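You operate a simulated robot arm through the tools that you are given. There is no shell and no other tool. Be economical: measure what you need, move in short steps, check, and stop when the job is done.

You are at the controls of a simulated two-armed robot. One attempt, no reset.

Task
Put the bundle of small spoons on the top of the sorting bench away on the top of the bagging bench. Put the white-band spoon bundle on the front left bay of the cooling rack. Fetch the brown-band spoon bundle and set it on the top of the bagging bench. Take the bundle of small forks from the top of the sorting bench and leave it on top of the grey tray with purple grips. Shut the guard rail of the green cart. The order is free.

It is judged by the outcome, as a careful person would: the job done as asked, and still so three seconds after it is handed in. It fails if anything else is knocked over, pushed out of place, dropped, spilled or broken.

Robot
Two 6-joint arms with two-finger grippers on one trunk, on a base that drives. Base frame: it is fixed to the floor where the robot stands at the start and does not move with it; the origin is under the middle of the robot, x ahead of it, y to its left, z up; the surface under the hand at the start is at about z = 80.6. Units: cm, rad, N and s.
The left shoulder is at the start at [7, 17.6, 114], the right one opposite. With the tool pointing down near the work surface each hand reaches from about 46 to 80 cm from the robot's upright axis, wherever it stands, measured 20 degrees to its own side. Places, roughly: brown-band spoon bundle (13x3x4 cm) [60, -50, 80]; bundle of small forks (13x3x3 cm) [70, 50, 80]; bundle of small spoons (13x3x3 cm) [80, 0, 80]; front left bay of the cooling rack [-370, 120, 80]; guard rail of the green cart [-460, -170, 50]; top of the bagging bench [-200, -160, 80]; tray with purple grips (27x19x5 cm) [60, 100, 80]; white-band spoon bundle (13x3x3 cm) [50, 0, 80]. Payload 2.45 kg a hand.
The TCP of each hand is the grasp point between the finger pads, 2.6 cm short of the fingertips. In the tool frame z runs along the fingers and y along their closing line. The gripper opens to 9.6 cm. The gripper's body begins 6.9 cm behind the TCP.
Orientation is that of the tool frame in the base frame, as a unit quaternion [w, x, y, z]. With the fingers straight down and closing along the base's y, the tool's x points along the base's -x, its y along +y and its z along -z.

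Tools
- The arms move only by the tool play_rows. It takes "left_deltas", "right_deltas" or both (then of equal length, played together; a hand with none holds still); each is a list of rows, each an object of numbers (a shift or turn left out is 0, a gripper value left out holds the last): "x", "y", "z": the shift along the tool's x, y, z in units of 25 mm (1.0 is 25 mm); "wx", "wy", "wz": the turn, a rotation vector about the tool's x, y, z in units of 5 degrees (1.0 is 5 degrees); "jaw": the opening, from 0 (shut) to 1 (fully open). In form: [{"x": .., "y": .., "z": .., "wx": .., "wy": .., "wz": .., "jaw": ..}, ...]. A call has 1 to 20 rows; each row shifts and turns the commanded pose from where the row before left it, along the tool's axes as they then stand. A call with a number of a shift or a turn outside -1 to 1 is refused whole. Each row takes 0.2 s and may step no farther than 5 cm and 0.15 rad from the row before; otherwise, or with a gripper value out of range, the whole call is refused. Where a pose cannot be reached the arm comes as near as it can. A force on the tool above 40 N (or 10 N above the force at the start of the call, whichever is more), or a blocked arm, ends the call early, and 0.2 s more pass. The fingers move at their own pace and stop on an object; they squeeze with about 20 N. The grip force told is the motor's: it shows also when the fingers shut on nothing. Time passes only in rows, and 0.2 s behind the last, so rows that do not move let the fingers close. The reply holds the time, the measured pose of the TCP, the force on the tool along the base axes, the opening and the grip force, in the units named above and with some noise, with the torque about the TCP (base axes, N m) and any sound that the robot's microphone picked up.
- Cameras (640 x 400 px; columns grow to the right, rows downward): "scene" is now at [12.89, -0.85, 144.07]; the picture's right is [-0.08, -1.00, 0.00], its down [-0.74, 0.06, -0.67] and it looks along [0.67, -0.06, -0.74] (base axes); focal length 278 px, centre (320, 200). "left" rides on the left gripper at [8.2, -0.3, -9.8] in its tool frame; the picture's right is [0.04, 1.00, 0.00], its down [-0.73, 0.03, -0.68] and it looks along [-0.68, 0.03, 0.73] (tool axes); focal length 256 px, centre (320, 200). "right" rides on the right gripper at [8.2, 0.3, -9.8] in its tool frame; the picture's right is [-0.04, 1.00, 0.00], its down [-0.73, -0.03, -0.68] and it looks along [-0.68, -0.03, 0.73] (tool axes); focal length 256 px, centre (320, 200). There is no depth. A picture from a camera that has moved, and an enlarged one, comes with that camera's place and axes in the base frame and with its lens.
- camera(camera): a new picture of that camera. No time passes.
- slide_trunk(by): slides the trunk up (or, below 0, down) by that many cm; the arms and the scene camera ride with it, the base frame stays. It gives what a move gives, with no picture.
- steer(legs): drives the robot by 1 to 6 legs, each [ahead, left, turn to the left] in cm, cm and rad, along the robot's own axes; the way and the turn of a leg run together, so that a leg with both is an arc; at most 150 cm and 3.142 rad a leg. The arms and the cameras ride along, it lands a little off, and it stops where it bumps. It gives what a move gives.
- pan_tilt(pan, tilt): turns the head with the scene camera to pan (to the left, within 1.501 rad either way) and tilt (down, from -0.506 to 1.204), counted from straight ahead of the robot. It gives what a move gives.
- enlarge(camera, box): a new picture of the part [left, top, right, bottom] of that camera's present view, enlarged. No time passes.
- close_job(): hands the job in; it is judged then, once.

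Work in short steps. Places have to be worked out from the pictures, the camera data and where the tool is seen: move nearer, look again, correct. Check each grasp and each placing, and mend what went wrong. You have 165 turns and 130 pictures in all, those below and enlarged ones among them. Open the grippers and draw the arms clear of the work before you hand the job in, unless the task says otherwise.

The tools are called after "Call:" by a JSON object that holds its "op" and its "data". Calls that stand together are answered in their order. play_rows: Moves the arms, as the interface text tells. Its arguments: {"type":"object","properties":{"left_deltas":{"type":"array"},"right_deltas":{"type":"array"}},"required":[]} The other tools are called the same way: slide_trunk (by) slides the trunk up or down; steer (legs) drives the base; pan_tilt (pan, tilt) turns the head that bears the scene camera; camera (camera) takes a picture; enlarge (camera, box) takes an enlarged picture of a part of a camera's view; close_job () hands the job in.

At the start:

```text
clock: 0.0
left_tcp_pos: [50.41, 22.35, 101.22]
left_tcp_rot: [0.0, 0.0, 1.0, 0.001]
left_ft_force: [0.8, -0.7, 0.3]
left_moment: [0.01, 0.02, -0.02]
left_gripper_width: 9.6
left_grasp_force: 0.0
right_tcp_pos: [41.12, -21.72, 107.92]
right_tcp_rot: [0.0, 0.0, 1.0, 0.001]
right_ft_force: [0.0, -0.6, -0.3]
right_moment: [-0.01, 0.0, 0.03]
right_gripper_width: 9.61
right_grasp_force: 0.0
trunk travel left (down, up): [-62.5, 21.5]
robot x, y, heading: [-0.07, 0.1, 0.002]
head pan, tilt: [-0.084, 0.834]
```

scene: 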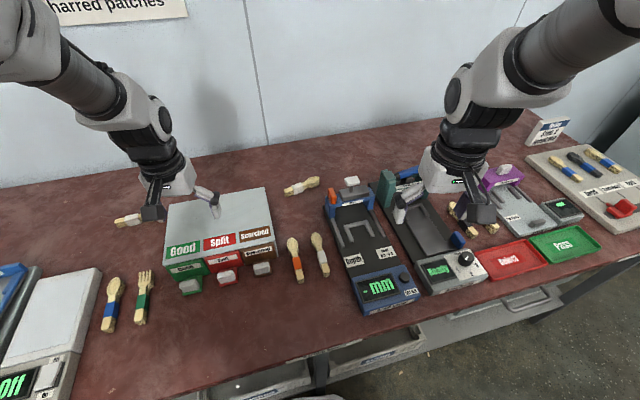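
right: 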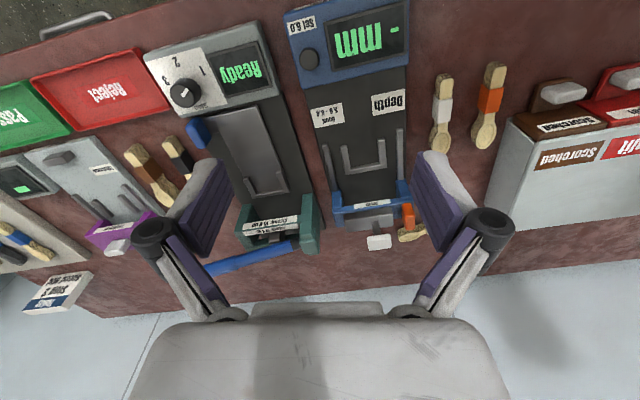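
left: 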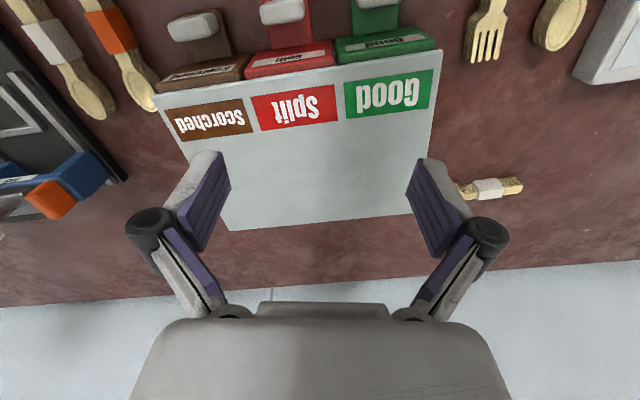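

I'll begin by looking closer at the bench items to identify each bundle.

Call:
{"op": "enlarge", "data": {"camera": "scene", "box": [240, 150, 400, 300]}}

Call:
{"op": "enlarge", "data": {"camera": "right", "box": [80, 80, 260, 260]}}

Call:
{"op": "pan_tilt", "data": {"pan": 0.9, "tilt": 0.7}}

Call:
{"op": "camera", "data": {"camera": "scene"}}

```text
2.67 times, centred on (320, 225) of scene
camera zoom: at [12.89, -0.85, 144.07], right [-0.08, -1.0, 0.0], down [-0.74, 0.06, -0.67], along [0.67, -0.06, -0.74], focal length 741 px, centre (320, 133)
```

zoom: 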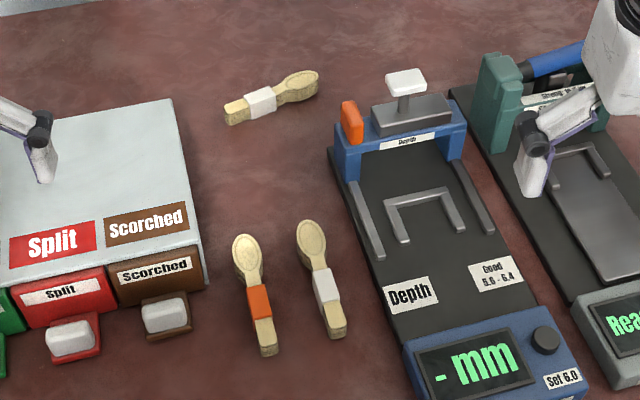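

```text
2.22 times, centred on (170, 170) of right
camera zoom: at [33.03, -21.46, 117.81], right [0.04, 1.0, 0.0], down [0.73, -0.03, 0.68], along [0.68, -0.03, -0.73], focal length 569 px, centre (653, 267)
```

zoom: 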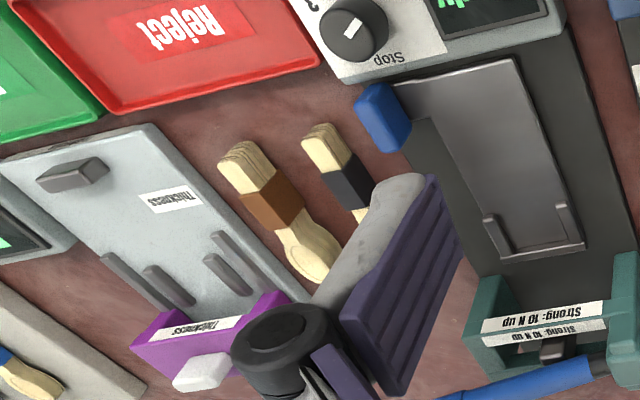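

```text
clock: 1.3
left_tcp_pos: [50.45, 22.42, 101.23]
left_tcp_rot: [0.0, 0.0, 1.0, 0.0]
left_ft_force: [-0.6, 0.2, 0.5]
left_moment: [0.0, -0.02, -0.04]
left_gripper_width: 9.6
left_grasp_force: 0.1
right_tcp_pos: [41.15, -21.85, 107.91]
right_tcp_rot: [-0.001, 0.001, 1.0, 0.0]
right_ft_force: [0.3, -0.1, 0.1]
right_moment: [0.02, -0.02, 0.01]
right_gripper_width: 9.6
right_grasp_force: 0.2
trunk travel left (down, up): [-62.5, 21.5]
robot x, y, heading: [-0.01, -0.13, -0.001]
head pan, tilt: [0.901, 0.7]
```

```text
124 pictures are left
camera scene: at [10.3, 6.46, 145.17], right [0.78, -0.62, 0.0], down [-0.4, -0.5, -0.76], along [0.48, 0.6, -0.64], focal length 278 px, centre (320, 200)
```

scene: 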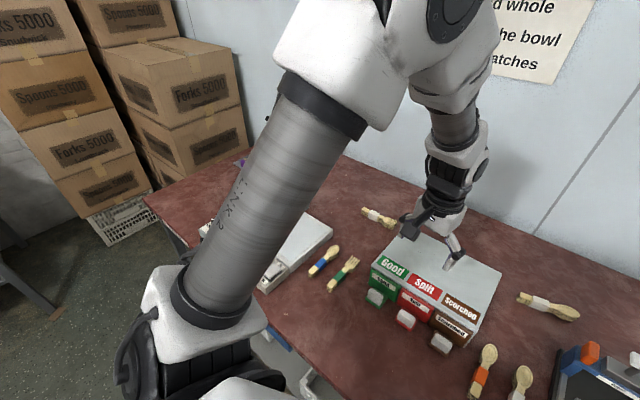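

Small spoons sit near (75,0) and small forks near (66,48), both with white bands, while the regular white-band spoon is near (50,0). I'll drive left so that the forks and the grey tray are both in the left hand's reach.

Call:
{"op": "steer", "data": {"legs": [[0, 48, 0]]}}

Call:
{"op": "pan_tilt", "data": {"pan": 0.5, "tilt": 0.8}}

Call:
{"op": "camera", "data": {"camera": "scene"}}

Call:
{"op": "camera", "data": {"camera": "left"}}

```text
clock: 2.9
left_tcp_pos: [51.53, 28.86, 101.22]
left_tcp_rot: [0.001, 0.067, 0.998, -0.001]
left_ft_force: [0.2, 0.4, 0.2]
left_moment: [-0.01, 0.0, -0.01]
left_gripper_width: 9.58
left_grasp_force: 0.0
right_tcp_pos: [36.36, -13.79, 108.05]
right_tcp_rot: [0.001, 0.068, 0.998, 0.0]
right_ft_force: [0.0, 0.1, 0.2]
right_moment: [-0.02, 0.01, 0.0]
right_gripper_width: 9.6
right_grasp_force: 0.1
trunk travel left (down, up): [-62.5, 21.5]
robot x, y, heading: [-1.55, 13.62, -0.131]
head pan, tilt: [0.901, 0.7]
stopped in leg 1: the robot was blocked; the commanded pose is now the measured one
```

```text
clock: 3.8
left_tcp_pos: [51.58, 28.75, 101.16]
left_tcp_rot: [0.001, 0.068, 0.998, 0.0]
left_ft_force: [0.2, -0.1, 0.4]
left_moment: [-0.02, 0.04, -0.01]
left_gripper_width: 9.61
left_grasp_force: 0.0
right_tcp_pos: [36.43, -13.86, 107.9]
right_tcp_rot: [0.0, 0.068, 0.998, 0.001]
right_ft_force: [-0.1, 0.1, -0.3]
right_moment: [-0.01, -0.02, 0.01]
right_gripper_width: 9.6
right_grasp_force: 0.0
trunk travel left (down, up): [-62.5, 21.5]
robot x, y, heading: [-1.36, 13.4, -0.135]
head pan, tilt: [0.499, 0.799]
```

```text
123 pictures are left
camera scene: at [11.07, 15.42, 144.35], right [0.36, -0.93, 0.0], down [-0.67, -0.25, -0.7], along [0.65, 0.25, -0.72], focal length 278 px, centre (320, 200)
```

scene: 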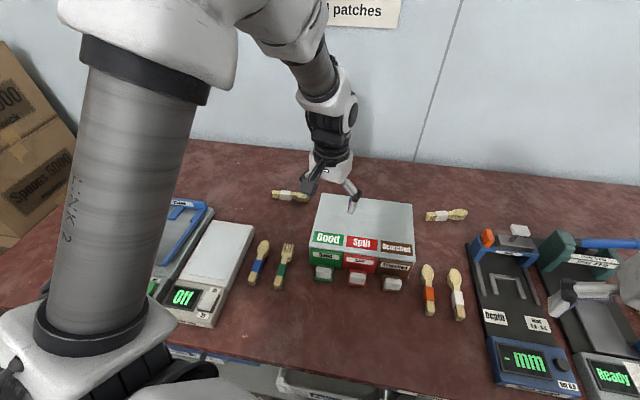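

```text
122 pictures are left
camera left: at [43.51, 29.57, 110.99], right [0.1, 1.0, 0.0], down [0.73, -0.07, 0.68], along [0.68, -0.06, -0.73], focal length 256 px, centre (320, 200)
```

left: 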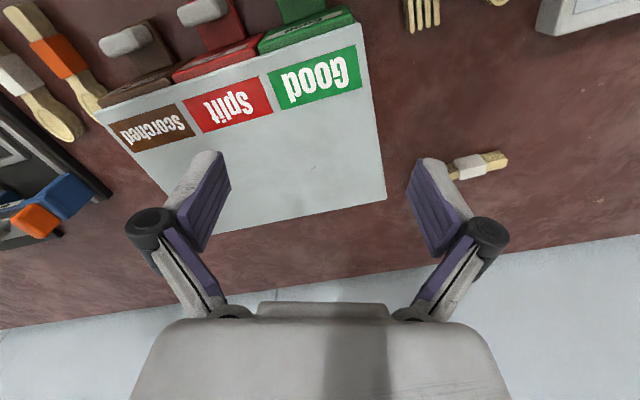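

The base bumped something on its left. I'll look down that way.

Call:
{"op": "pan_tilt", "data": {"pan": 1.45, "tilt": 1.1}}

Call:
{"op": "camera", "data": {"camera": "scene"}}

Call:
{"op": "pan_tilt", "data": {"pan": 0.3, "tilt": 1.2}}

Call:
{"op": "camera", "data": {"camera": "scene"}}

```text
clock: 5.0
left_tcp_pos: [51.59, 28.75, 101.15]
left_tcp_rot: [0.0, 0.068, 0.998, 0.0]
left_ft_force: [0.0, -0.3, 0.1]
left_moment: [-0.01, 0.03, 0.02]
left_gripper_width: 9.59
left_grasp_force: 0.0
right_tcp_pos: [36.46, -13.67, 107.88]
right_tcp_rot: [-0.001, 0.068, 0.998, 0.0]
right_ft_force: [0.8, -0.2, 0.3]
right_moment: [0.0, 0.01, -0.04]
right_gripper_width: 9.59
right_grasp_force: 0.0
trunk travel left (down, up): [-62.5, 21.5]
robot x, y, heading: [-1.31, 13.38, -0.14]
head pan, tilt: [1.45, 1.1]
```

```text
121 pictures are left
camera scene: at [5.13, 18.67, 142.18], right [0.97, -0.25, 0.0], down [-0.23, -0.86, -0.45], along [0.12, 0.44, -0.89], focal length 278 px, centre (320, 200)
```

scene: 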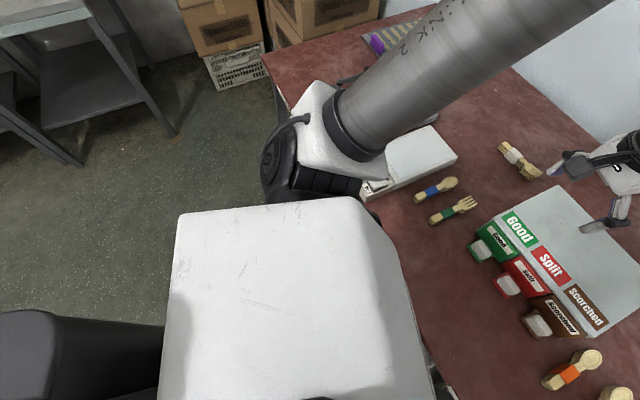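

```text
clock: 6.4
left_tcp_pos: [51.58, 28.82, 101.23]
left_tcp_rot: [0.0, 0.069, 0.998, 0.0]
left_ft_force: [-0.1, -0.8, -0.3]
left_moment: [0.03, 0.04, 0.01]
left_gripper_width: 9.58
left_grasp_force: 0.0
right_tcp_pos: [36.33, -13.72, 107.98]
right_tcp_rot: [0.0, 0.068, 0.998, 0.0]
right_ft_force: [-0.7, 1.1, 0.5]
right_moment: [0.03, -0.01, -0.01]
right_gripper_width: 9.6
right_grasp_force: 0.0
trunk travel left (down, up): [-62.5, 21.5]
robot x, y, heading: [-1.68, 12.77, -0.14]
head pan, tilt: [0.3, 1.201]
```

```text
120 pictures are left
camera scene: at [9.04, 13.48, 141.58], right [0.16, -0.99, 0.0], down [-0.92, -0.15, -0.36], along [0.36, 0.06, -0.93], focal length 278 px, centre (320, 200)
```

scene: 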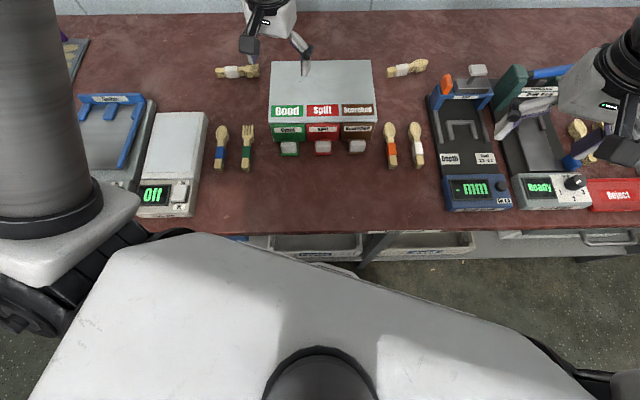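

The contact was at the base's front, probably against a bench leg or drawer rather than anything loose. I'll back off, straighten, go left, and look.

Call:
{"op": "steer", "data": {"legs": [[-22, -3, 0], [0, 0, 0.14], [0, 36, 0]]}}

Call:
{"op": "pan_tilt", "data": {"pan": 0.1, "tilt": 1.0}}

Call:
{"op": "camera", "data": {"camera": "scene"}}

```text
clock: 10.6
left_tcp_pos: [26.38, 72.19, 101.14]
left_tcp_rot: [0.0, -0.003, 1.0, 0.0]
left_ft_force: [0.3, 0.6, -0.1]
left_moment: [0.01, -0.03, 0.0]
left_gripper_width: 9.58
left_grasp_force: 0.2
right_tcp_pos: [17.31, 27.93, 108.01]
right_tcp_rot: [0.0, -0.003, 1.0, 0.001]
right_ft_force: [0.6, 0.4, -0.4]
right_moment: [0.02, 0.0, -0.01]
right_gripper_width: 9.6
right_grasp_force: 0.0
trunk travel left (down, up): [-62.5, 21.5]
robot x, y, heading: [-23.61, 49.61, 0.009]
head pan, tilt: [0.3, 1.201]
```

```text
clock: 11.3
left_tcp_pos: [26.29, 72.21, 101.2]
left_tcp_rot: [0.0, -0.003, 1.0, 0.0]
left_ft_force: [-0.6, -0.4, -0.5]
left_moment: [0.01, -0.03, -0.02]
left_gripper_width: 9.61
left_grasp_force: 0.0
right_tcp_pos: [17.15, 27.98, 107.95]
right_tcp_rot: [0.0, -0.003, 1.0, 0.001]
right_ft_force: [0.0, -0.5, 0.2]
right_moment: [-0.01, -0.01, -0.01]
right_gripper_width: 9.61
right_grasp_force: 0.0
trunk travel left (down, up): [-62.5, 21.5]
robot x, y, heading: [-24.06, 49.27, 0.002]
head pan, tilt: [0.099, 1.0]
```

```text
119 pictures are left
camera scene: at [-12.08, 50.07, 142.83], right [0.11, -0.99, 0.0], down [-0.84, -0.09, -0.54], along [0.54, 0.06, -0.84], focal length 278 px, centre (320, 200)
```

scene: 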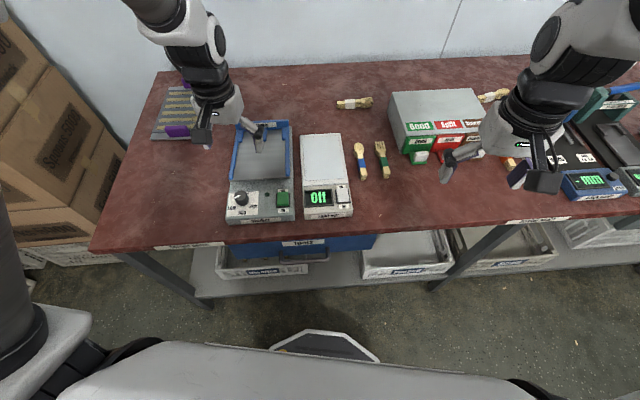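

A slanted bench leg was what blocked me. I'm between the legs now, so I'll go forward, then look at the tray and forks.

Call:
{"op": "steer", "data": {"legs": [[21, 0, 0]]}}

Call:
{"op": "pan_tilt", "data": {"pan": 0.3, "tilt": 0.8}}

Call:
{"op": "camera", "data": {"camera": "scene"}}

Call:
{"op": "camera", "data": {"camera": "left"}}

```text
clock: 12.9
left_tcp_pos: [42.28, 72.49, 100.94]
left_tcp_rot: [-0.003, -0.009, 1.0, -0.001]
left_ft_force: [0.6, 0.2, -0.2]
left_moment: [0.03, 0.07, -0.01]
left_gripper_width: 9.58
left_grasp_force: 0.0
right_tcp_pos: [33.73, 28.29, 107.66]
right_tcp_rot: [-0.003, -0.008, 1.0, 0.001]
right_ft_force: [1.2, 0.6, -0.3]
right_moment: [0.02, 0.1, -0.01]
right_gripper_width: 9.61
right_grasp_force: 0.1
trunk travel left (down, up): [-62.5, 21.5]
robot x, y, heading: [-8.19, 49.02, 0.017]
head pan, tilt: [0.099, 1.0]
stopped in leg 1: the robot was blocked; the commanded pose is now the measured one
```

```text
clock: 13.6
left_tcp_pos: [41.82, 72.44, 101.26]
left_tcp_rot: [0.0, -0.009, 1.0, 0.0]
left_ft_force: [-0.9, 0.7, -0.4]
left_moment: [-0.03, -0.03, 0.03]
left_gripper_width: 9.62
left_grasp_force: 0.0
right_tcp_pos: [33.1, 28.06, 108.14]
right_tcp_rot: [0.001, -0.008, 1.0, 0.0]
right_ft_force: [-0.1, 0.0, -0.1]
right_moment: [-0.07, 0.0, 0.04]
right_gripper_width: 9.61
right_grasp_force: 0.1
trunk travel left (down, up): [-62.5, 21.5]
robot x, y, heading: [-8.17, 49.38, 0.017]
head pan, tilt: [0.3, 0.799]
```

```text
118 pictures are left
camera scene: at [4.32, 51.62, 144.36], right [0.31, -0.95, 0.0], down [-0.68, -0.22, -0.7], along [0.66, 0.22, -0.72], focal length 278 px, centre (320, 200)
```

scene: 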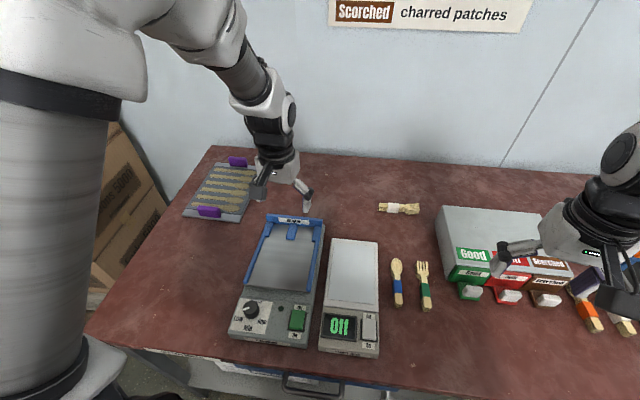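

```text
117 pictures are left
camera left: at [33.64, 72.02, 110.99], right [-0.06, 1.0, 0.0], down [0.73, 0.04, 0.68], along [0.68, 0.04, -0.73], focal length 256 px, centre (320, 200)
```

left: 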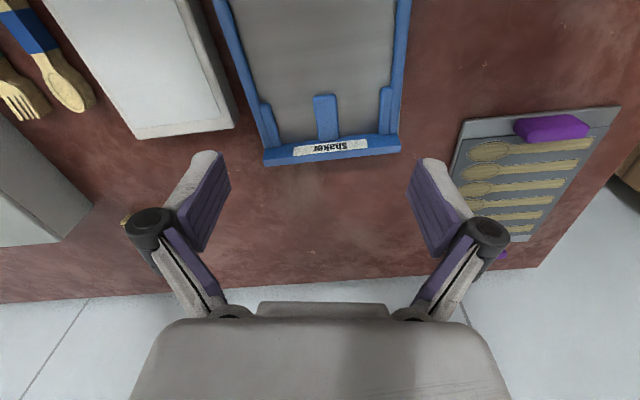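

The base is up against an under-bench bin handle and can't get close enough here for the forks. I'll go back to near the start stand, where both the forks (left) and the brown bundle (right) are reachable.

Call:
{"op": "steer", "data": {"legs": [[-14, 0, -0.017], [0, -46, 0], [21.5, 0, 0]]}}

```text
clock: 18.5
left_tcp_pos: [50.11, 24.79, 101.22]
left_tcp_rot: [-0.001, 0.006, 1.0, 0.0]
left_ft_force: [-1.0, 0.4, -0.6]
left_moment: [0.0, 0.02, 0.02]
left_gripper_width: 9.57
left_grasp_force: 0.1
right_tcp_pos: [40.26, -19.04, 107.97]
right_tcp_rot: [-0.001, 0.006, 1.0, 0.001]
right_ft_force: [1.0, 0.1, 1.3]
right_moment: [0.03, 0.0, -0.01]
right_gripper_width: 9.61
right_grasp_force: 0.1
trunk travel left (down, up): [-62.5, 21.5]
robot x, y, heading: [-0.61, 2.69, -0.009]
head pan, tilt: [0.3, 0.799]
```

I'll bring the left hand over the forks and start turning it 90°, with the right hand moving toward the brown bundle at about (60,-50).

Call:
{"op": "play_rows", "data": {"left_deltas": [{"x": -0.5, "y": 0.9}, {"x": -0.5, "y": 0.9}, {"x": -0.5, "y": 0.9}, {"x": -0.5, "y": 0.9}, {"x": -0.5, "y": 0.9}, {"x": -0.5, "y": 0.9}, {"x": -0.5, "y": 0.9}, {"x": -0.5, "y": 0.9}, {"x": -0.5, "y": 0.9}, {"x": -0.5, "y": 0.9}, {"wz": 1}, {"wz": 1}, {"wz": 1}, {"wz": 1}, {"wz": 1}, {"wz": 1}, {"wz": 1}, {"wz": 1}, {"wz": 1}, {"wz": 1}], "right_deltas": [{"x": -0.4, "y": -1}, {"x": -0.4, "y": -1}, {"x": -0.4, "y": -1}, {"x": -0.4, "y": -1}, {"x": -0.4, "y": -1}, {"x": -0.4, "y": -1}, {"x": -0.4, "y": -1}, {"x": -0.4, "y": -1}, {"x": -0.4, "y": -1}, {"x": -0.4, "y": -1}, {}, {}, {}, {}, {}, {}, {}, {}, {}, {}]}}

Call:
{"op": "camera", "data": {"camera": "right"}}

Call:
{"op": "play_rows", "data": {"left_deltas": [{"wz": 1}, {"wz": 1}, {"wz": 1}, {"wz": 1}, {"wz": 1}, {"wz": 1}, {"wz": 1}, {"wz": 1}]}}

Call:
{"op": "camera", "data": {"camera": "left"}}

```text
clock: 22.7
left_tcp_pos: [62.91, 47.14, 101.22]
left_tcp_rot: [-0.001, 0.429, 0.904, 0.0]
left_ft_force: [-0.1, 0.9, -1.1]
left_moment: [0.02, 0.0, -0.03]
left_gripper_width: 9.6
left_grasp_force: 0.1
right_tcp_pos: [49.88, -44.27, 107.95]
right_tcp_rot: [-0.001, 0.006, 1.0, 0.001]
right_ft_force: [0.7, -0.8, 0.7]
right_moment: [0.0, -0.01, 0.0]
right_gripper_width: 9.59
right_grasp_force: 0.0
trunk travel left (down, up): [-62.5, 21.5]
robot x, y, heading: [-0.64, 2.92, -0.011]
head pan, tilt: [0.3, 0.799]
```

```text
116 pictures are left
camera right: at [41.87, -43.93, 117.84], right [0.05, 1.0, 0.0], down [0.73, -0.04, 0.68], along [0.68, -0.03, -0.73], focal length 256 px, centre (320, 200)
```

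right: 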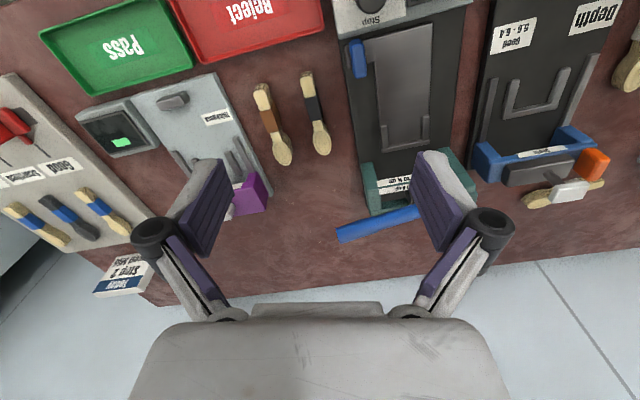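

```text
clock: 24.5
left_tcp_pos: [62.86, 47.3, 101.08]
left_tcp_rot: [0.0, 0.712, 0.702, -0.001]
left_ft_force: [-0.1, -0.6, 1.0]
left_moment: [-0.01, 0.02, -0.04]
left_gripper_width: 9.6
left_grasp_force: 0.0
right_tcp_pos: [49.94, -44.36, 107.93]
right_tcp_rot: [0.0, 0.005, 1.0, 0.001]
right_ft_force: [0.1, -0.4, -0.1]
right_moment: [-0.01, -0.01, -0.02]
right_gripper_width: 9.59
right_grasp_force: 0.0
trunk travel left (down, up): [-62.5, 21.5]
robot x, y, heading: [-0.66, 3.12, -0.012]
head pan, tilt: [0.3, 0.799]
```

```text
115 pictures are left
camera left: at [62.73, 55.4, 110.88], right [1.0, 0.03, 0.0], down [0.02, -0.73, 0.68], along [0.02, -0.68, -0.73], focal length 256 px, centre (320, 200)
```

left: 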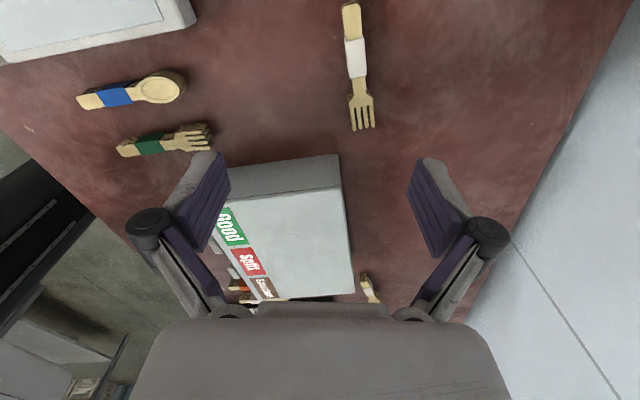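

Forks: centre ≈(66.6,47.6), tilted about 13°. Brown: centre ≈(59.3,-52), tilted about 8°. I'll hover both hands lower over them with narrowed jaws and check.

Call:
{"op": "play_rows", "data": {"left_deltas": [{"y": 0.5, "x": 0.05, "wz": -0.83, "jaw": 0.7}, {"y": 0.5, "x": 0.05, "wz": -0.83}, {"y": 0.48, "x": 0.05, "wz": -0.84}, {}, {}, {}, {}, {}, {"z": 0.65}, {"z": 0.65}, {"z": 0.65}, {"z": 0.65}, {"z": 0.65}, {"z": 0.65}, {"z": 0.65}, {"z": 0.65}], "right_deltas": [{"x": -0.475, "y": -0.385, "wz": -0.2, "jaw": 0.5}, {"x": -0.475, "y": -0.385, "wz": -0.2}, {"x": -0.475, "y": -0.385, "wz": -0.2}, {"x": -0.475, "y": -0.385, "wz": -0.2}, {"x": -0.475, "y": -0.385, "wz": -0.2}, {"x": -0.475, "y": -0.385, "wz": -0.2}, {"x": -0.475, "y": -0.385, "wz": -0.2}, {"x": -0.475, "y": -0.385, "wz": -0.2}, {"z": 0.8}, {"z": 0.8}, {"z": 0.8}, {"z": 0.8}, {"z": 0.8}, {"z": 0.8}, {"z": 0.8}, {"z": 0.8}]}}

Call:
{"op": "camera", "data": {"camera": "left"}}

Call:
{"op": "camera", "data": {"camera": "right"}}

```text
clock: 27.9
left_tcp_pos: [66.38, 47.87, 88.1]
left_tcp_rot: [-0.002, 0.631, 0.776, 0.0]
left_ft_force: [0.4, 0.5, 0.2]
left_moment: [-0.01, 0.01, 0.0]
left_gripper_width: 6.73
left_grasp_force: 0.0
right_tcp_pos: [60.02, -51.44, 91.56]
right_tcp_rot: [0.0, -0.064, 0.998, 0.001]
right_ft_force: [-0.4, 0.2, -0.3]
right_moment: [0.02, 0.0, 0.01]
right_gripper_width: 4.78
right_grasp_force: 0.0
trunk travel left (down, up): [-62.5, 21.5]
robot x, y, heading: [-1.04, 3.42, -0.016]
head pan, tilt: [0.3, 0.799]
```

```text
114 pictures are left
camera left: at [64.52, 55.67, 97.9], right [0.97, 0.24, 0.0], down [0.18, -0.71, 0.68], along [0.16, -0.66, -0.73], focal length 256 px, centre (320, 200)
```

left: 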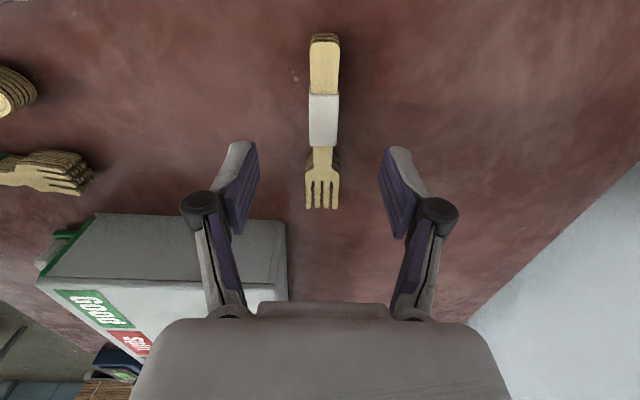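

```text
113 pictures are left
camera right: at [51.93, -52.23, 101.45], right [-0.09, 1.0, 0.0], down [0.73, 0.06, 0.68], along [0.68, 0.06, -0.73], focal length 256 px, centre (320, 200)
```

right: 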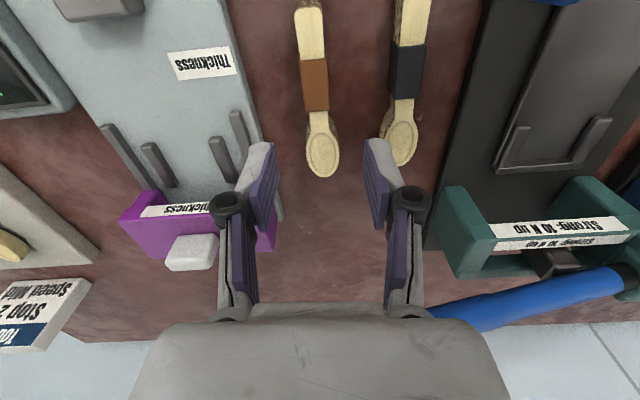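

Both are lined up: forks axis ≈(66.5,47.9), brown ≈(59.5,-51.9). I'll descend and close.

Call:
{"op": "play_rows", "data": {"left_deltas": [{"z": 0.3}, {"z": 0.3}, {"z": 0.3}, {"z": 0.3}, {"z": 0.3}, {"z": 0.22}, {"jaw": 0}, {}, {}, {}], "right_deltas": [{"z": 0.5, "x": 0.1, "y": -0.09}, {"z": 0.5, "x": 0.1, "y": -0.09}, {"z": 0.5}, {"z": 0.5}, {"z": 0.5}, {"z": 0.5}, {"jaw": 0}, {}, {}, {}]}}

Call:
{"op": "camera", "data": {"camera": "left"}}

Call:
{"op": "camera", "data": {"camera": "right"}}

```text
clock: 30.1
left_tcp_pos: [66.51, 47.88, 84.06]
left_tcp_rot: [-0.001, 0.631, 0.776, -0.001]
left_ft_force: [-0.1, -0.6, 0.5]
left_moment: [0.02, -0.03, -0.01]
left_gripper_width: 1.47
left_grasp_force: 19.4
right_tcp_pos: [59.45, -52.13, 84.23]
right_tcp_rot: [0.0, -0.064, 0.998, 0.001]
right_ft_force: [-0.7, -0.1, -0.4]
right_moment: [-0.01, 0.04, 0.01]
right_gripper_width: 1.46
right_grasp_force: 19.7
trunk travel left (down, up): [-62.5, 21.5]
robot x, y, heading: [-0.26, 2.95, -0.015]
head pan, tilt: [0.3, 0.799]
```

```text
112 pictures are left
camera left: at [64.67, 55.66, 93.82], right [0.97, 0.24, 0.0], down [0.18, -0.71, 0.68], along [0.16, -0.66, -0.73], focal length 256 px, centre (320, 200)
```

left: 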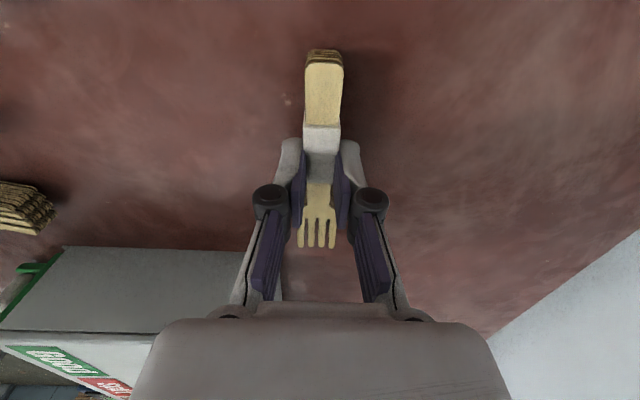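

```text
111 pictures are left
camera right: at [51.3, -52.76, 94.1], right [-0.09, 1.0, 0.0], down [0.73, 0.06, 0.68], along [0.68, 0.06, -0.73], focal length 256 px, centre (320, 200)
```

right: 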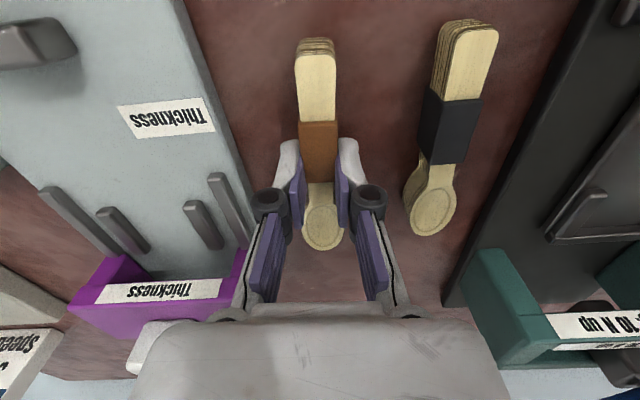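

Both bundles are held at the neck just beside the bands. I'll lift both.

Call:
{"op": "play_rows", "data": {"left_deltas": [{"z": -0.5}, {"z": -1}, {"z": -1}, {"z": -1}, {"z": -1}, {"z": -1}, {"z": -1}, {"z": -1}, {}], "right_deltas": [{"z": -0.5}, {"z": -1}, {"z": -1}, {"z": -1}, {"z": -1}, {"z": -1}, {"z": -1}, {"z": -1}, {"z": -1}]}}

Call:
{"op": "camera", "data": {"camera": "left"}}

Call:
{"op": "camera", "data": {"camera": "right"}}

```text
clock: 32.1
left_tcp_pos: [66.46, 47.86, 102.69]
left_tcp_rot: [-0.001, 0.631, 0.776, 0.0]
left_ft_force: [-0.3, 1.3, 0.6]
left_moment: [0.0, -0.03, 0.0]
left_gripper_width: 1.45
left_grasp_force: 20.5
right_tcp_pos: [59.3, -52.01, 105.65]
right_tcp_rot: [0.0, -0.064, 0.998, 0.0]
right_ft_force: [-0.7, -0.7, -0.1]
right_moment: [-0.02, 0.02, 0.01]
right_gripper_width: 1.47
right_grasp_force: 19.6
trunk travel left (down, up): [-62.5, 21.5]
robot x, y, heading: [-0.58, 3.24, -0.013]
head pan, tilt: [0.3, 0.799]
```

```text
110 pictures are left
camera left: at [64.57, 55.8, 112.38], right [0.97, 0.24, 0.0], down [0.18, -0.71, 0.68], along [0.16, -0.66, -0.73], focal length 256 px, centre (320, 200)
```

left: 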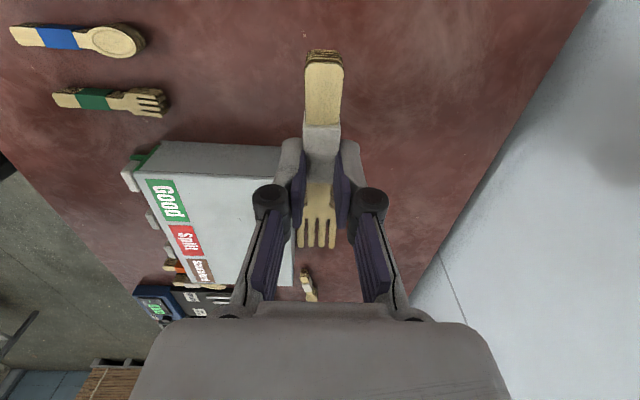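

```text
109 pictures are left
camera right: at [51.22, -52.69, 115.49], right [-0.09, 1.0, 0.0], down [0.73, 0.06, 0.68], along [0.68, 0.06, -0.73], focal length 256 px, centre (320, 200)
```

right: 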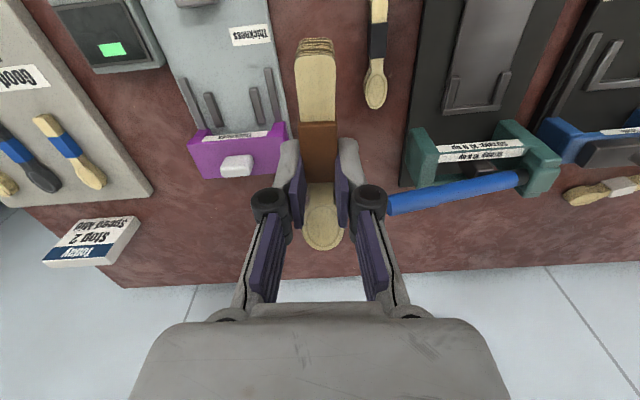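

Both held well. I'll drive back, left and forward so the forks come over the grey tray.

Call:
{"op": "steer", "data": {"legs": [[-13, 0, 0.013], [0, 54, 0], [1.5, 0, 0]]}}

Call:
{"op": "camera", "data": {"camera": "left"}}

Call:
{"op": "pan_tilt", "data": {"pan": 0.6, "tilt": 0.7}}

Call:
{"op": "camera", "data": {"camera": "scene"}}

```text
clock: 36.4
left_tcp_pos: [54.73, 101.04, 102.8]
left_tcp_rot: [0.001, 0.628, 0.778, 0.0]
left_ft_force: [-0.3, 0.3, -0.1]
left_moment: [0.01, -0.07, 0.01]
left_gripper_width: 1.46
left_grasp_force: 20.7
right_tcp_pos: [48.21, 1.15, 105.81]
right_tcp_rot: [0.001, -0.067, 0.998, 0.001]
right_ft_force: [-0.5, -0.7, 0.0]
right_moment: [0.0, -0.03, -0.01]
right_gripper_width: 1.48
right_grasp_force: 20.0
trunk travel left (down, up): [-62.5, 21.5]
robot x, y, heading: [-11.85, 55.88, -0.005]
head pan, tilt: [0.3, 0.799]
```

```text
108 pictures are left
camera left: at [52.73, 109.02, 112.61], right [0.97, 0.25, 0.0], down [0.18, -0.71, 0.68], along [0.17, -0.66, -0.73], focal length 256 px, centre (320, 200)
```

left: 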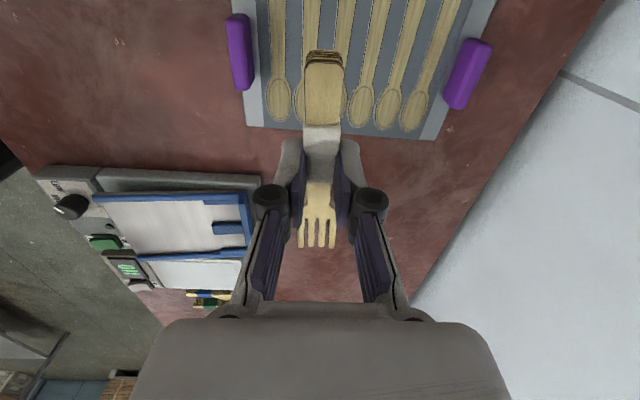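

```text
clock: 37.2
left_tcp_pos: [54.98, 101.09, 102.56]
left_tcp_rot: [-0.001, 0.628, 0.779, -0.001]
left_ft_force: [0.1, 0.1, 0.0]
left_moment: [-0.05, 0.02, 0.02]
left_gripper_width: 1.46
left_grasp_force: 20.0
right_tcp_pos: [48.48, 1.16, 105.63]
right_tcp_rot: [0.0, -0.068, 0.998, 0.001]
right_ft_force: [-0.1, 0.2, -0.9]
right_moment: [0.01, 0.02, 0.01]
right_gripper_width: 1.46
right_grasp_force: 20.0
trunk travel left (down, up): [-62.5, 21.5]
robot x, y, heading: [-11.99, 55.89, -0.009]
head pan, tilt: [0.6, 0.7]
```

```text
107 pictures are left
camera scene: at [0.28, 60.5, 145.16], right [0.56, -0.83, 0.0], down [-0.53, -0.36, -0.76], along [0.63, 0.43, -0.64], focal length 278 px, centre (320, 200)
```

scene: 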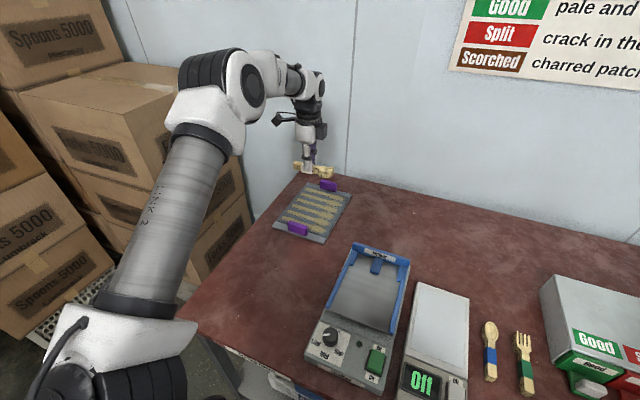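

The forks are right beside the tray; tray centre is ≈(58,103.3). I'll shift over it and lower partway to check.

Call:
{"op": "play_rows", "data": {"left_deltas": [{"x": 0.45, "y": 0.72}, {"x": 0.46, "y": 0.71}, {}, {"z": 0.9}, {"z": 0.9}, {"z": 0.9}, {"z": 0.9}, {}]}}

Call:
{"op": "camera", "data": {"camera": "left"}}

Call:
{"op": "enlarge", "data": {"camera": "scene", "box": [240, 130, 400, 260]}}

```text
clock: 39.0
left_tcp_pos: [57.85, 103.83, 93.55]
left_tcp_rot: [0.0, 0.628, 0.778, -0.001]
left_ft_force: [-1.1, -1.4, 0.1]
left_moment: [0.01, -0.01, -0.02]
left_gripper_width: 1.47
left_grasp_force: 20.0
right_tcp_pos: [48.39, 1.18, 105.49]
right_tcp_rot: [0.001, -0.067, 0.998, 0.001]
right_ft_force: [0.7, -0.2, -0.7]
right_moment: [0.01, 0.0, -0.02]
right_gripper_width: 1.47
right_grasp_force: 20.2
trunk travel left (down, up): [-62.5, 21.5]
robot x, y, heading: [-11.86, 55.58, -0.01]
head pan, tilt: [0.6, 0.7]
```

```text
106 pictures are left
camera left: at [55.86, 111.82, 103.29], right [0.97, 0.25, 0.0], down [0.18, -0.71, 0.68], along [0.17, -0.66, -0.73], focal length 256 px, centre (320, 200)
```

left: 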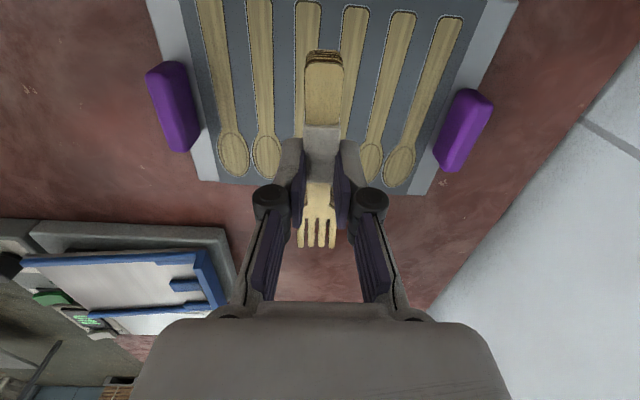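

```text
3.08 times, centred on (320, 195) of scene
camera zoom: at [0.14, 60.48, 145.18], right [0.56, -0.83, 0.0], down [-0.53, -0.36, -0.77], along [0.63, 0.43, -0.64], focal length 855 px, centre (320, 215)
```

zoom: 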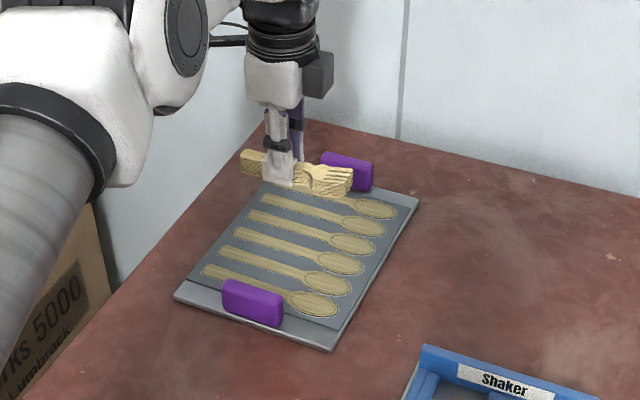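

Aligned over the tray. I'll lower gently and watch the force.

Call:
{"op": "play_rows", "data": {"left_deltas": [{"z": 0.6}, {"z": 0.6}, {"z": 0.6}, {"z": 0.4}, {}]}}

Call:
{"op": "enlarge", "data": {"camera": "scene", "box": [270, 145, 370, 225]}}

```text
clock: 40.2
left_tcp_pos: [58.05, 104.05, 88.2]
left_tcp_rot: [0.0, 0.628, 0.778, -0.001]
left_ft_force: [-0.4, 0.5, 0.1]
left_moment: [0.0, 0.01, 0.02]
left_gripper_width: 1.49
left_grasp_force: 20.5
right_tcp_pos: [48.43, 1.31, 105.61]
right_tcp_rot: [-0.001, -0.065, 0.998, 0.001]
right_ft_force: [0.1, 1.8, 0.2]
right_moment: [-0.01, -0.01, -0.03]
right_gripper_width: 1.48
right_grasp_force: 19.7
trunk travel left (down, up): [-62.5, 21.5]
robot x, y, heading: [-11.81, 56.09, -0.002]
head pan, tilt: [0.6, 0.7]
```

```text
5.00 times, centred on (320, 185) of scene
camera zoom: at [0.18, 60.48, 145.17], right [0.56, -0.83, 0.0], down [-0.53, -0.36, -0.76], along [0.63, 0.43, -0.64], focal length 1389 px, centre (320, 275)
```

zoom: 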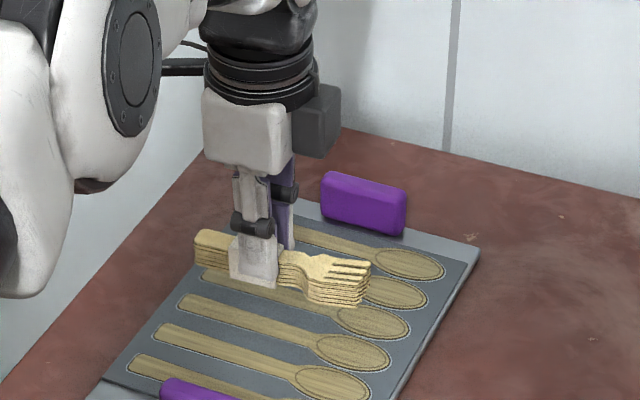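

Call:
{"op": "play_rows", "data": {"left_deltas": [{"z": 0.1}, {"z": 0.1}, {"z": 0.1}, {"z": 0.1}, {"z": 0.1}, {"z": 0.1}, {}]}}

Call:
{"op": "enlarge", "data": {"camera": "scene", "box": [270, 145, 370, 225]}}

```text
clock: 41.8
left_tcp_pos: [57.92, 104.14, 86.63]
left_tcp_rot: [-0.001, 0.628, 0.778, -0.001]
left_ft_force: [-0.6, -0.3, -0.8]
left_moment: [0.0, 0.01, 0.0]
left_gripper_width: 1.49
left_grasp_force: 19.8
right_tcp_pos: [48.49, 1.28, 105.63]
right_tcp_rot: [0.0, -0.068, 0.998, 0.001]
right_ft_force: [-0.2, -0.3, -0.2]
right_moment: [0.04, 0.0, -0.02]
right_gripper_width: 1.46
right_grasp_force: 20.2
trunk travel left (down, up): [-62.5, 21.5]
robot x, y, heading: [-11.63, 56.09, -0.009]
head pan, tilt: [0.6, 0.7]
```

```text
5.00 times, centred on (320, 185) of scene
camera zoom: at [0.2, 60.5, 145.17], right [0.56, -0.83, 0.0], down [-0.53, -0.36, -0.76], along [0.63, 0.43, -0.64], focal length 1389 px, centre (320, 275)
```

zoom: 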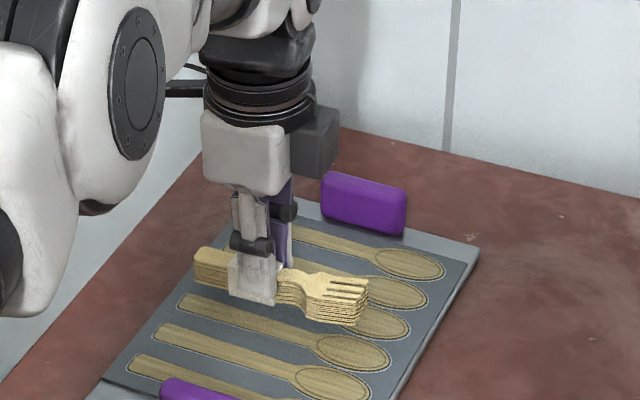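

Call:
{"op": "play_rows", "data": {"left_deltas": [{"z": 0.08}, {"z": 0.08}, {"z": 0.08}, {"z": 0.08}, {}]}}

Call:
{"op": "play_rows", "data": {"left_deltas": [{"z": 0.08}, {"z": 0.08}, {}]}}

Call:
{"op": "enlarge", "data": {"camera": "scene", "box": [270, 145, 370, 225]}}

```text
clock: 43.0
left_tcp_pos: [58.02, 104.16, 85.82]
left_tcp_rot: [0.0, 0.628, 0.778, -0.001]
left_ft_force: [-0.2, -0.4, 0.0]
left_moment: [0.02, 0.02, -0.02]
left_gripper_width: 1.48
left_grasp_force: 19.4
right_tcp_pos: [48.45, 1.31, 105.5]
right_tcp_rot: [0.0, -0.068, 0.998, 0.001]
right_ft_force: [0.0, 0.2, 0.0]
right_moment: [0.05, -0.03, -0.02]
right_gripper_width: 1.47
right_grasp_force: 19.7
trunk travel left (down, up): [-62.5, 21.5]
robot x, y, heading: [-11.56, 56.32, -0.005]
head pan, tilt: [0.6, 0.7]
```

```text
clock: 43.8
left_tcp_pos: [57.94, 104.03, 85.37]
left_tcp_rot: [0.0, 0.628, 0.778, -0.001]
left_ft_force: [-0.4, -0.8, -0.3]
left_moment: [0.0, 0.03, -0.01]
left_gripper_width: 1.46
left_grasp_force: 20.3
right_tcp_pos: [48.47, 1.26, 105.64]
right_tcp_rot: [0.0, -0.068, 0.998, 0.0]
right_ft_force: [0.1, 0.4, 0.3]
right_moment: [0.01, 0.0, 0.01]
right_gripper_width: 1.46
right_grasp_force: 20.2
trunk travel left (down, up): [-62.5, 21.5]
robot x, y, heading: [-11.62, 56.26, -0.009]
head pan, tilt: [0.6, 0.7]
```

```text
5.00 times, centred on (320, 185) of scene
camera zoom: at [0.2, 60.5, 145.17], right [0.56, -0.83, 0.0], down [-0.53, -0.36, -0.76], along [0.63, 0.43, -0.64], focal length 1389 px, centre (320, 275)
```

zoom: 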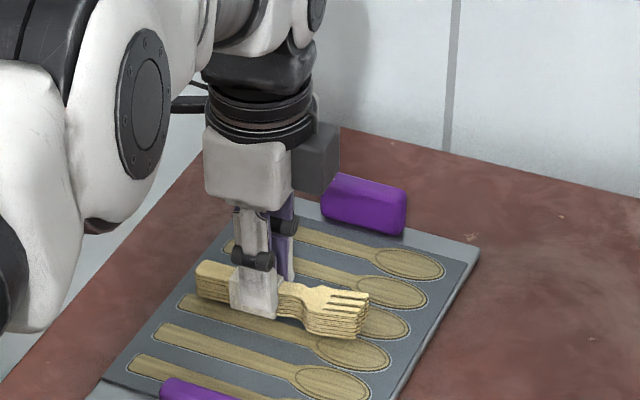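

Call:
{"op": "play_rows", "data": {"left_deltas": [{"z": 0.06}, {"z": 0.06}, {"z": 0.06}, {}]}}

```text
clock: 44.8
left_tcp_pos: [57.99, 104.07, 85.21]
left_tcp_rot: [-0.001, 0.628, 0.778, 0.0]
left_ft_force: [4.9, 2.8, 11.1]
left_moment: [-0.09, -0.19, 0.05]
left_gripper_width: 1.49
left_grasp_force: 19.7
right_tcp_pos: [48.39, 1.1, 105.7]
right_tcp_rot: [0.0, -0.067, 0.998, 0.001]
right_ft_force: [0.6, -0.5, 0.3]
right_moment: [0.01, 0.02, 0.02]
right_gripper_width: 1.46
right_grasp_force: 20.3
trunk travel left (down, up): [-62.5, 21.5]
robot x, y, heading: [-11.81, 55.68, -0.01]
head pan, tilt: [0.6, 0.7]
```

Contact (11 N). I'll release and rise straight up.

Call:
{"op": "play_rows", "data": {"left_deltas": [{"z": -0.06}, {"jaw": 0.45}, {}, {}, {"z": -0.4}, {"z": -0.8}, {"z": -1}, {"z": -1}, {"z": -1}, {"z": -1}, {"z": -1}]}}

Call:
{"op": "enlarge", "data": {"camera": "scene", "box": [250, 145, 370, 235]}}

```text
clock: 47.2
left_tcp_pos: [57.96, 104.2, 100.66]
left_tcp_rot: [-0.001, 0.628, 0.778, 0.0]
left_ft_force: [-0.3, -0.3, -0.2]
left_moment: [-0.02, 0.01, 0.01]
left_gripper_width: 4.3
left_grasp_force: 0.0
right_tcp_pos: [48.38, 1.18, 105.66]
right_tcp_rot: [0.0, -0.067, 0.998, 0.001]
right_ft_force: [0.7, 0.3, -1.4]
right_moment: [-0.02, 0.03, 0.03]
right_gripper_width: 1.47
right_grasp_force: 19.9
trunk travel left (down, up): [-62.5, 21.5]
robot x, y, heading: [-12.03, 55.83, -0.01]
head pan, tilt: [0.6, 0.7]
```

```text
4.44 times, centred on (310, 190) of scene
camera zoom: at [0.15, 60.47, 145.17], right [0.56, -0.83, 0.0], down [-0.53, -0.36, -0.77], along [0.63, 0.43, -0.64], focal length 1234 px, centre (364, 244)
```

zoom: 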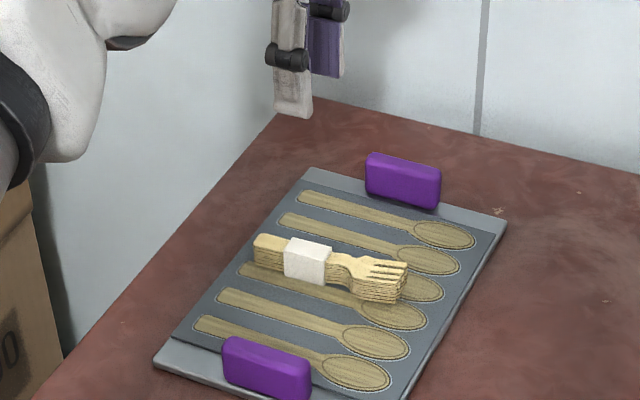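

The forks sit well on the tray. Next I'll drive right so the left hand can get the small spoons near (75.5,-0.5), keeping the brown bundle in the right hand.

Call:
{"op": "steer", "data": {"legs": [[-5, 0, 0.01], [0, -70, 0], [17.5, 0, 0]]}}

Call:
{"op": "pan_tilt", "data": {"pan": 0.2, "tilt": 0.8}}

Call:
{"op": "camera", "data": {"camera": "scene"}}

```text
clock: 52.7
left_tcp_pos: [69.29, 33.21, 100.7]
left_tcp_rot: [0.001, 0.624, 0.781, 0.0]
left_ft_force: [-0.1, 0.5, -0.3]
left_moment: [0.02, 0.02, 0.0]
left_gripper_width: 4.31
left_grasp_force: 0.0
right_tcp_pos: [60.68, -69.79, 105.6]
right_tcp_rot: [0.0, -0.072, 0.997, 0.001]
right_ft_force: [-0.2, 1.2, -0.8]
right_moment: [-0.02, 0.0, -0.03]
right_gripper_width: 1.47
right_grasp_force: 20.0
trunk travel left (down, up): [-62.5, 21.5]
robot x, y, heading: [0.07, -15.78, 0.004]
head pan, tilt: [0.6, 0.7]
```

```text
clock: 53.6
left_tcp_pos: [69.33, 33.23, 100.54]
left_tcp_rot: [0.0, 0.624, 0.782, -0.001]
left_ft_force: [-0.8, -0.1, 0.6]
left_moment: [-0.01, -0.02, -0.01]
left_gripper_width: 4.32
left_grasp_force: 0.1
right_tcp_pos: [60.8, -69.87, 105.57]
right_tcp_rot: [0.0, -0.072, 0.997, 0.001]
right_ft_force: [0.1, -0.3, -0.6]
right_moment: [-0.04, 0.02, 0.01]
right_gripper_width: 1.46
right_grasp_force: 20.6
trunk travel left (down, up): [-62.5, 21.5]
robot x, y, heading: [-0.12, -15.68, 0.003]
head pan, tilt: [0.201, 0.799]
```

```text
100 pictures are left
camera scene: at [12.85, -14.36, 144.35], right [0.2, -0.98, 0.0], down [-0.7, -0.15, -0.7], along [0.68, 0.14, -0.72], focal length 278 px, centre (320, 200)
```

scene: 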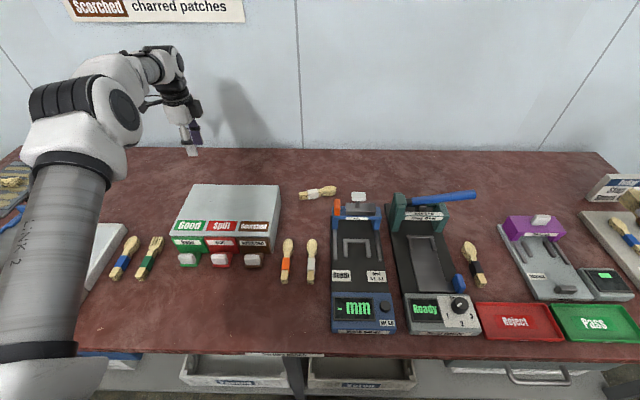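

Call:
{"op": "play_rows", "data": {"left_deltas": [{"x": -0.97, "y": -0.08, "jaw": 0.6}, {"x": -0.97, "y": -0.08}, {"x": -0.97, "y": -0.08}, {"x": -0.97, "y": -0.08}, {"x": -0.97, "y": -0.08}, {"x": -0.97, "y": -0.08}, {"x": -0.97, "y": -0.08}, {"x": -0.97, "y": -0.08}, {"x": -0.97, "y": -0.08}, {"x": -0.97, "y": -0.08}, {"x": -0.97, "y": -0.08}, {"x": -0.97, "y": -0.08}, {"wz": -0.8}, {"wz": -0.8}, {"wz": -0.8}, {"wz": -0.8}, {}]}}

Call:
{"op": "camera", "data": {"camera": "left"}}

```text
clock: 57.2
left_tcp_pos: [73.58, 4.33, 100.51]
left_tcp_rot: [-0.001, 0.509, 0.861, -0.001]
left_ft_force: [-0.4, 0.1, -0.5]
left_moment: [0.01, -0.02, 0.01]
left_gripper_width: 5.75
left_grasp_force: 0.0
right_tcp_pos: [60.81, -69.77, 105.54]
right_tcp_rot: [0.0, -0.072, 0.997, 0.001]
right_ft_force: [-0.5, 0.0, -0.8]
right_moment: [0.0, -0.02, 0.02]
right_gripper_width: 1.47
right_grasp_force: 19.8
trunk travel left (down, up): [-62.5, 21.5]
robot x, y, heading: [0.2, -15.99, 0.002]
head pan, tilt: [0.201, 0.799]
```

```text
99 pictures are left
camera left: at [69.37, 11.4, 110.35], right [0.86, 0.52, 0.0], down [0.38, -0.63, 0.68], along [0.35, -0.58, -0.73], focal length 256 px, centre (320, 200)
```

left: 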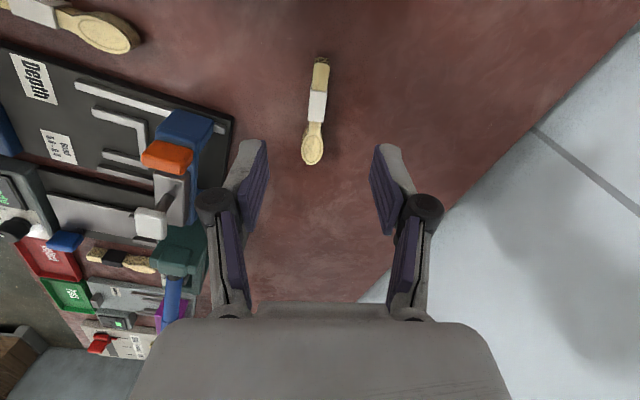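

Small spoons centre ≈(75.7,0), needing about 5.5° more turn. I'll hover lower above them.

Call:
{"op": "play_rows", "data": {"left_deltas": [{"x": -0.94, "y": -0.08}, {"x": -0.94, "y": -0.07}, {"wz": 0.55}, {"wz": 0.55}, {"z": 1}, {"z": 1}, {"z": 1}, {"z": 1}, {"z": 0.9}, {}]}}

Call:
{"op": "camera", "data": {"camera": "left"}}

```text
clock: 59.4
left_tcp_pos: [74.92, 1.02, 88.29]
left_tcp_rot: [0.0, 0.55, 0.835, 0.0]
left_ft_force: [0.3, -1.0, -0.7]
left_moment: [-0.04, -0.03, -0.01]
left_gripper_width: 5.77
left_grasp_force: 0.0
left hand out of reach, approached as far as the arm can: row 2
right_tcp_pos: [60.75, -69.94, 105.66]
right_tcp_rot: [0.001, -0.073, 0.997, 0.0]
right_ft_force: [-0.2, -0.8, -0.7]
right_moment: [0.04, 0.02, 0.01]
right_gripper_width: 1.46
right_grasp_force: 20.2
trunk travel left (down, up): [-62.5, 21.5]
robot x, y, heading: [-0.46, -16.04, 0.007]
head pan, tilt: [0.201, 0.799]
```

```text
98 pictures are left
camera left: at [71.37, 8.42, 98.07], right [0.9, 0.43, 0.0], down [0.32, -0.66, 0.68], along [0.29, -0.61, -0.73], focal length 256 px, centre (320, 200)
```

left: 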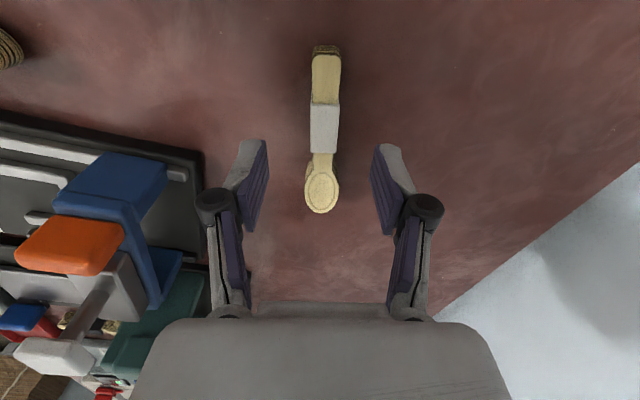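

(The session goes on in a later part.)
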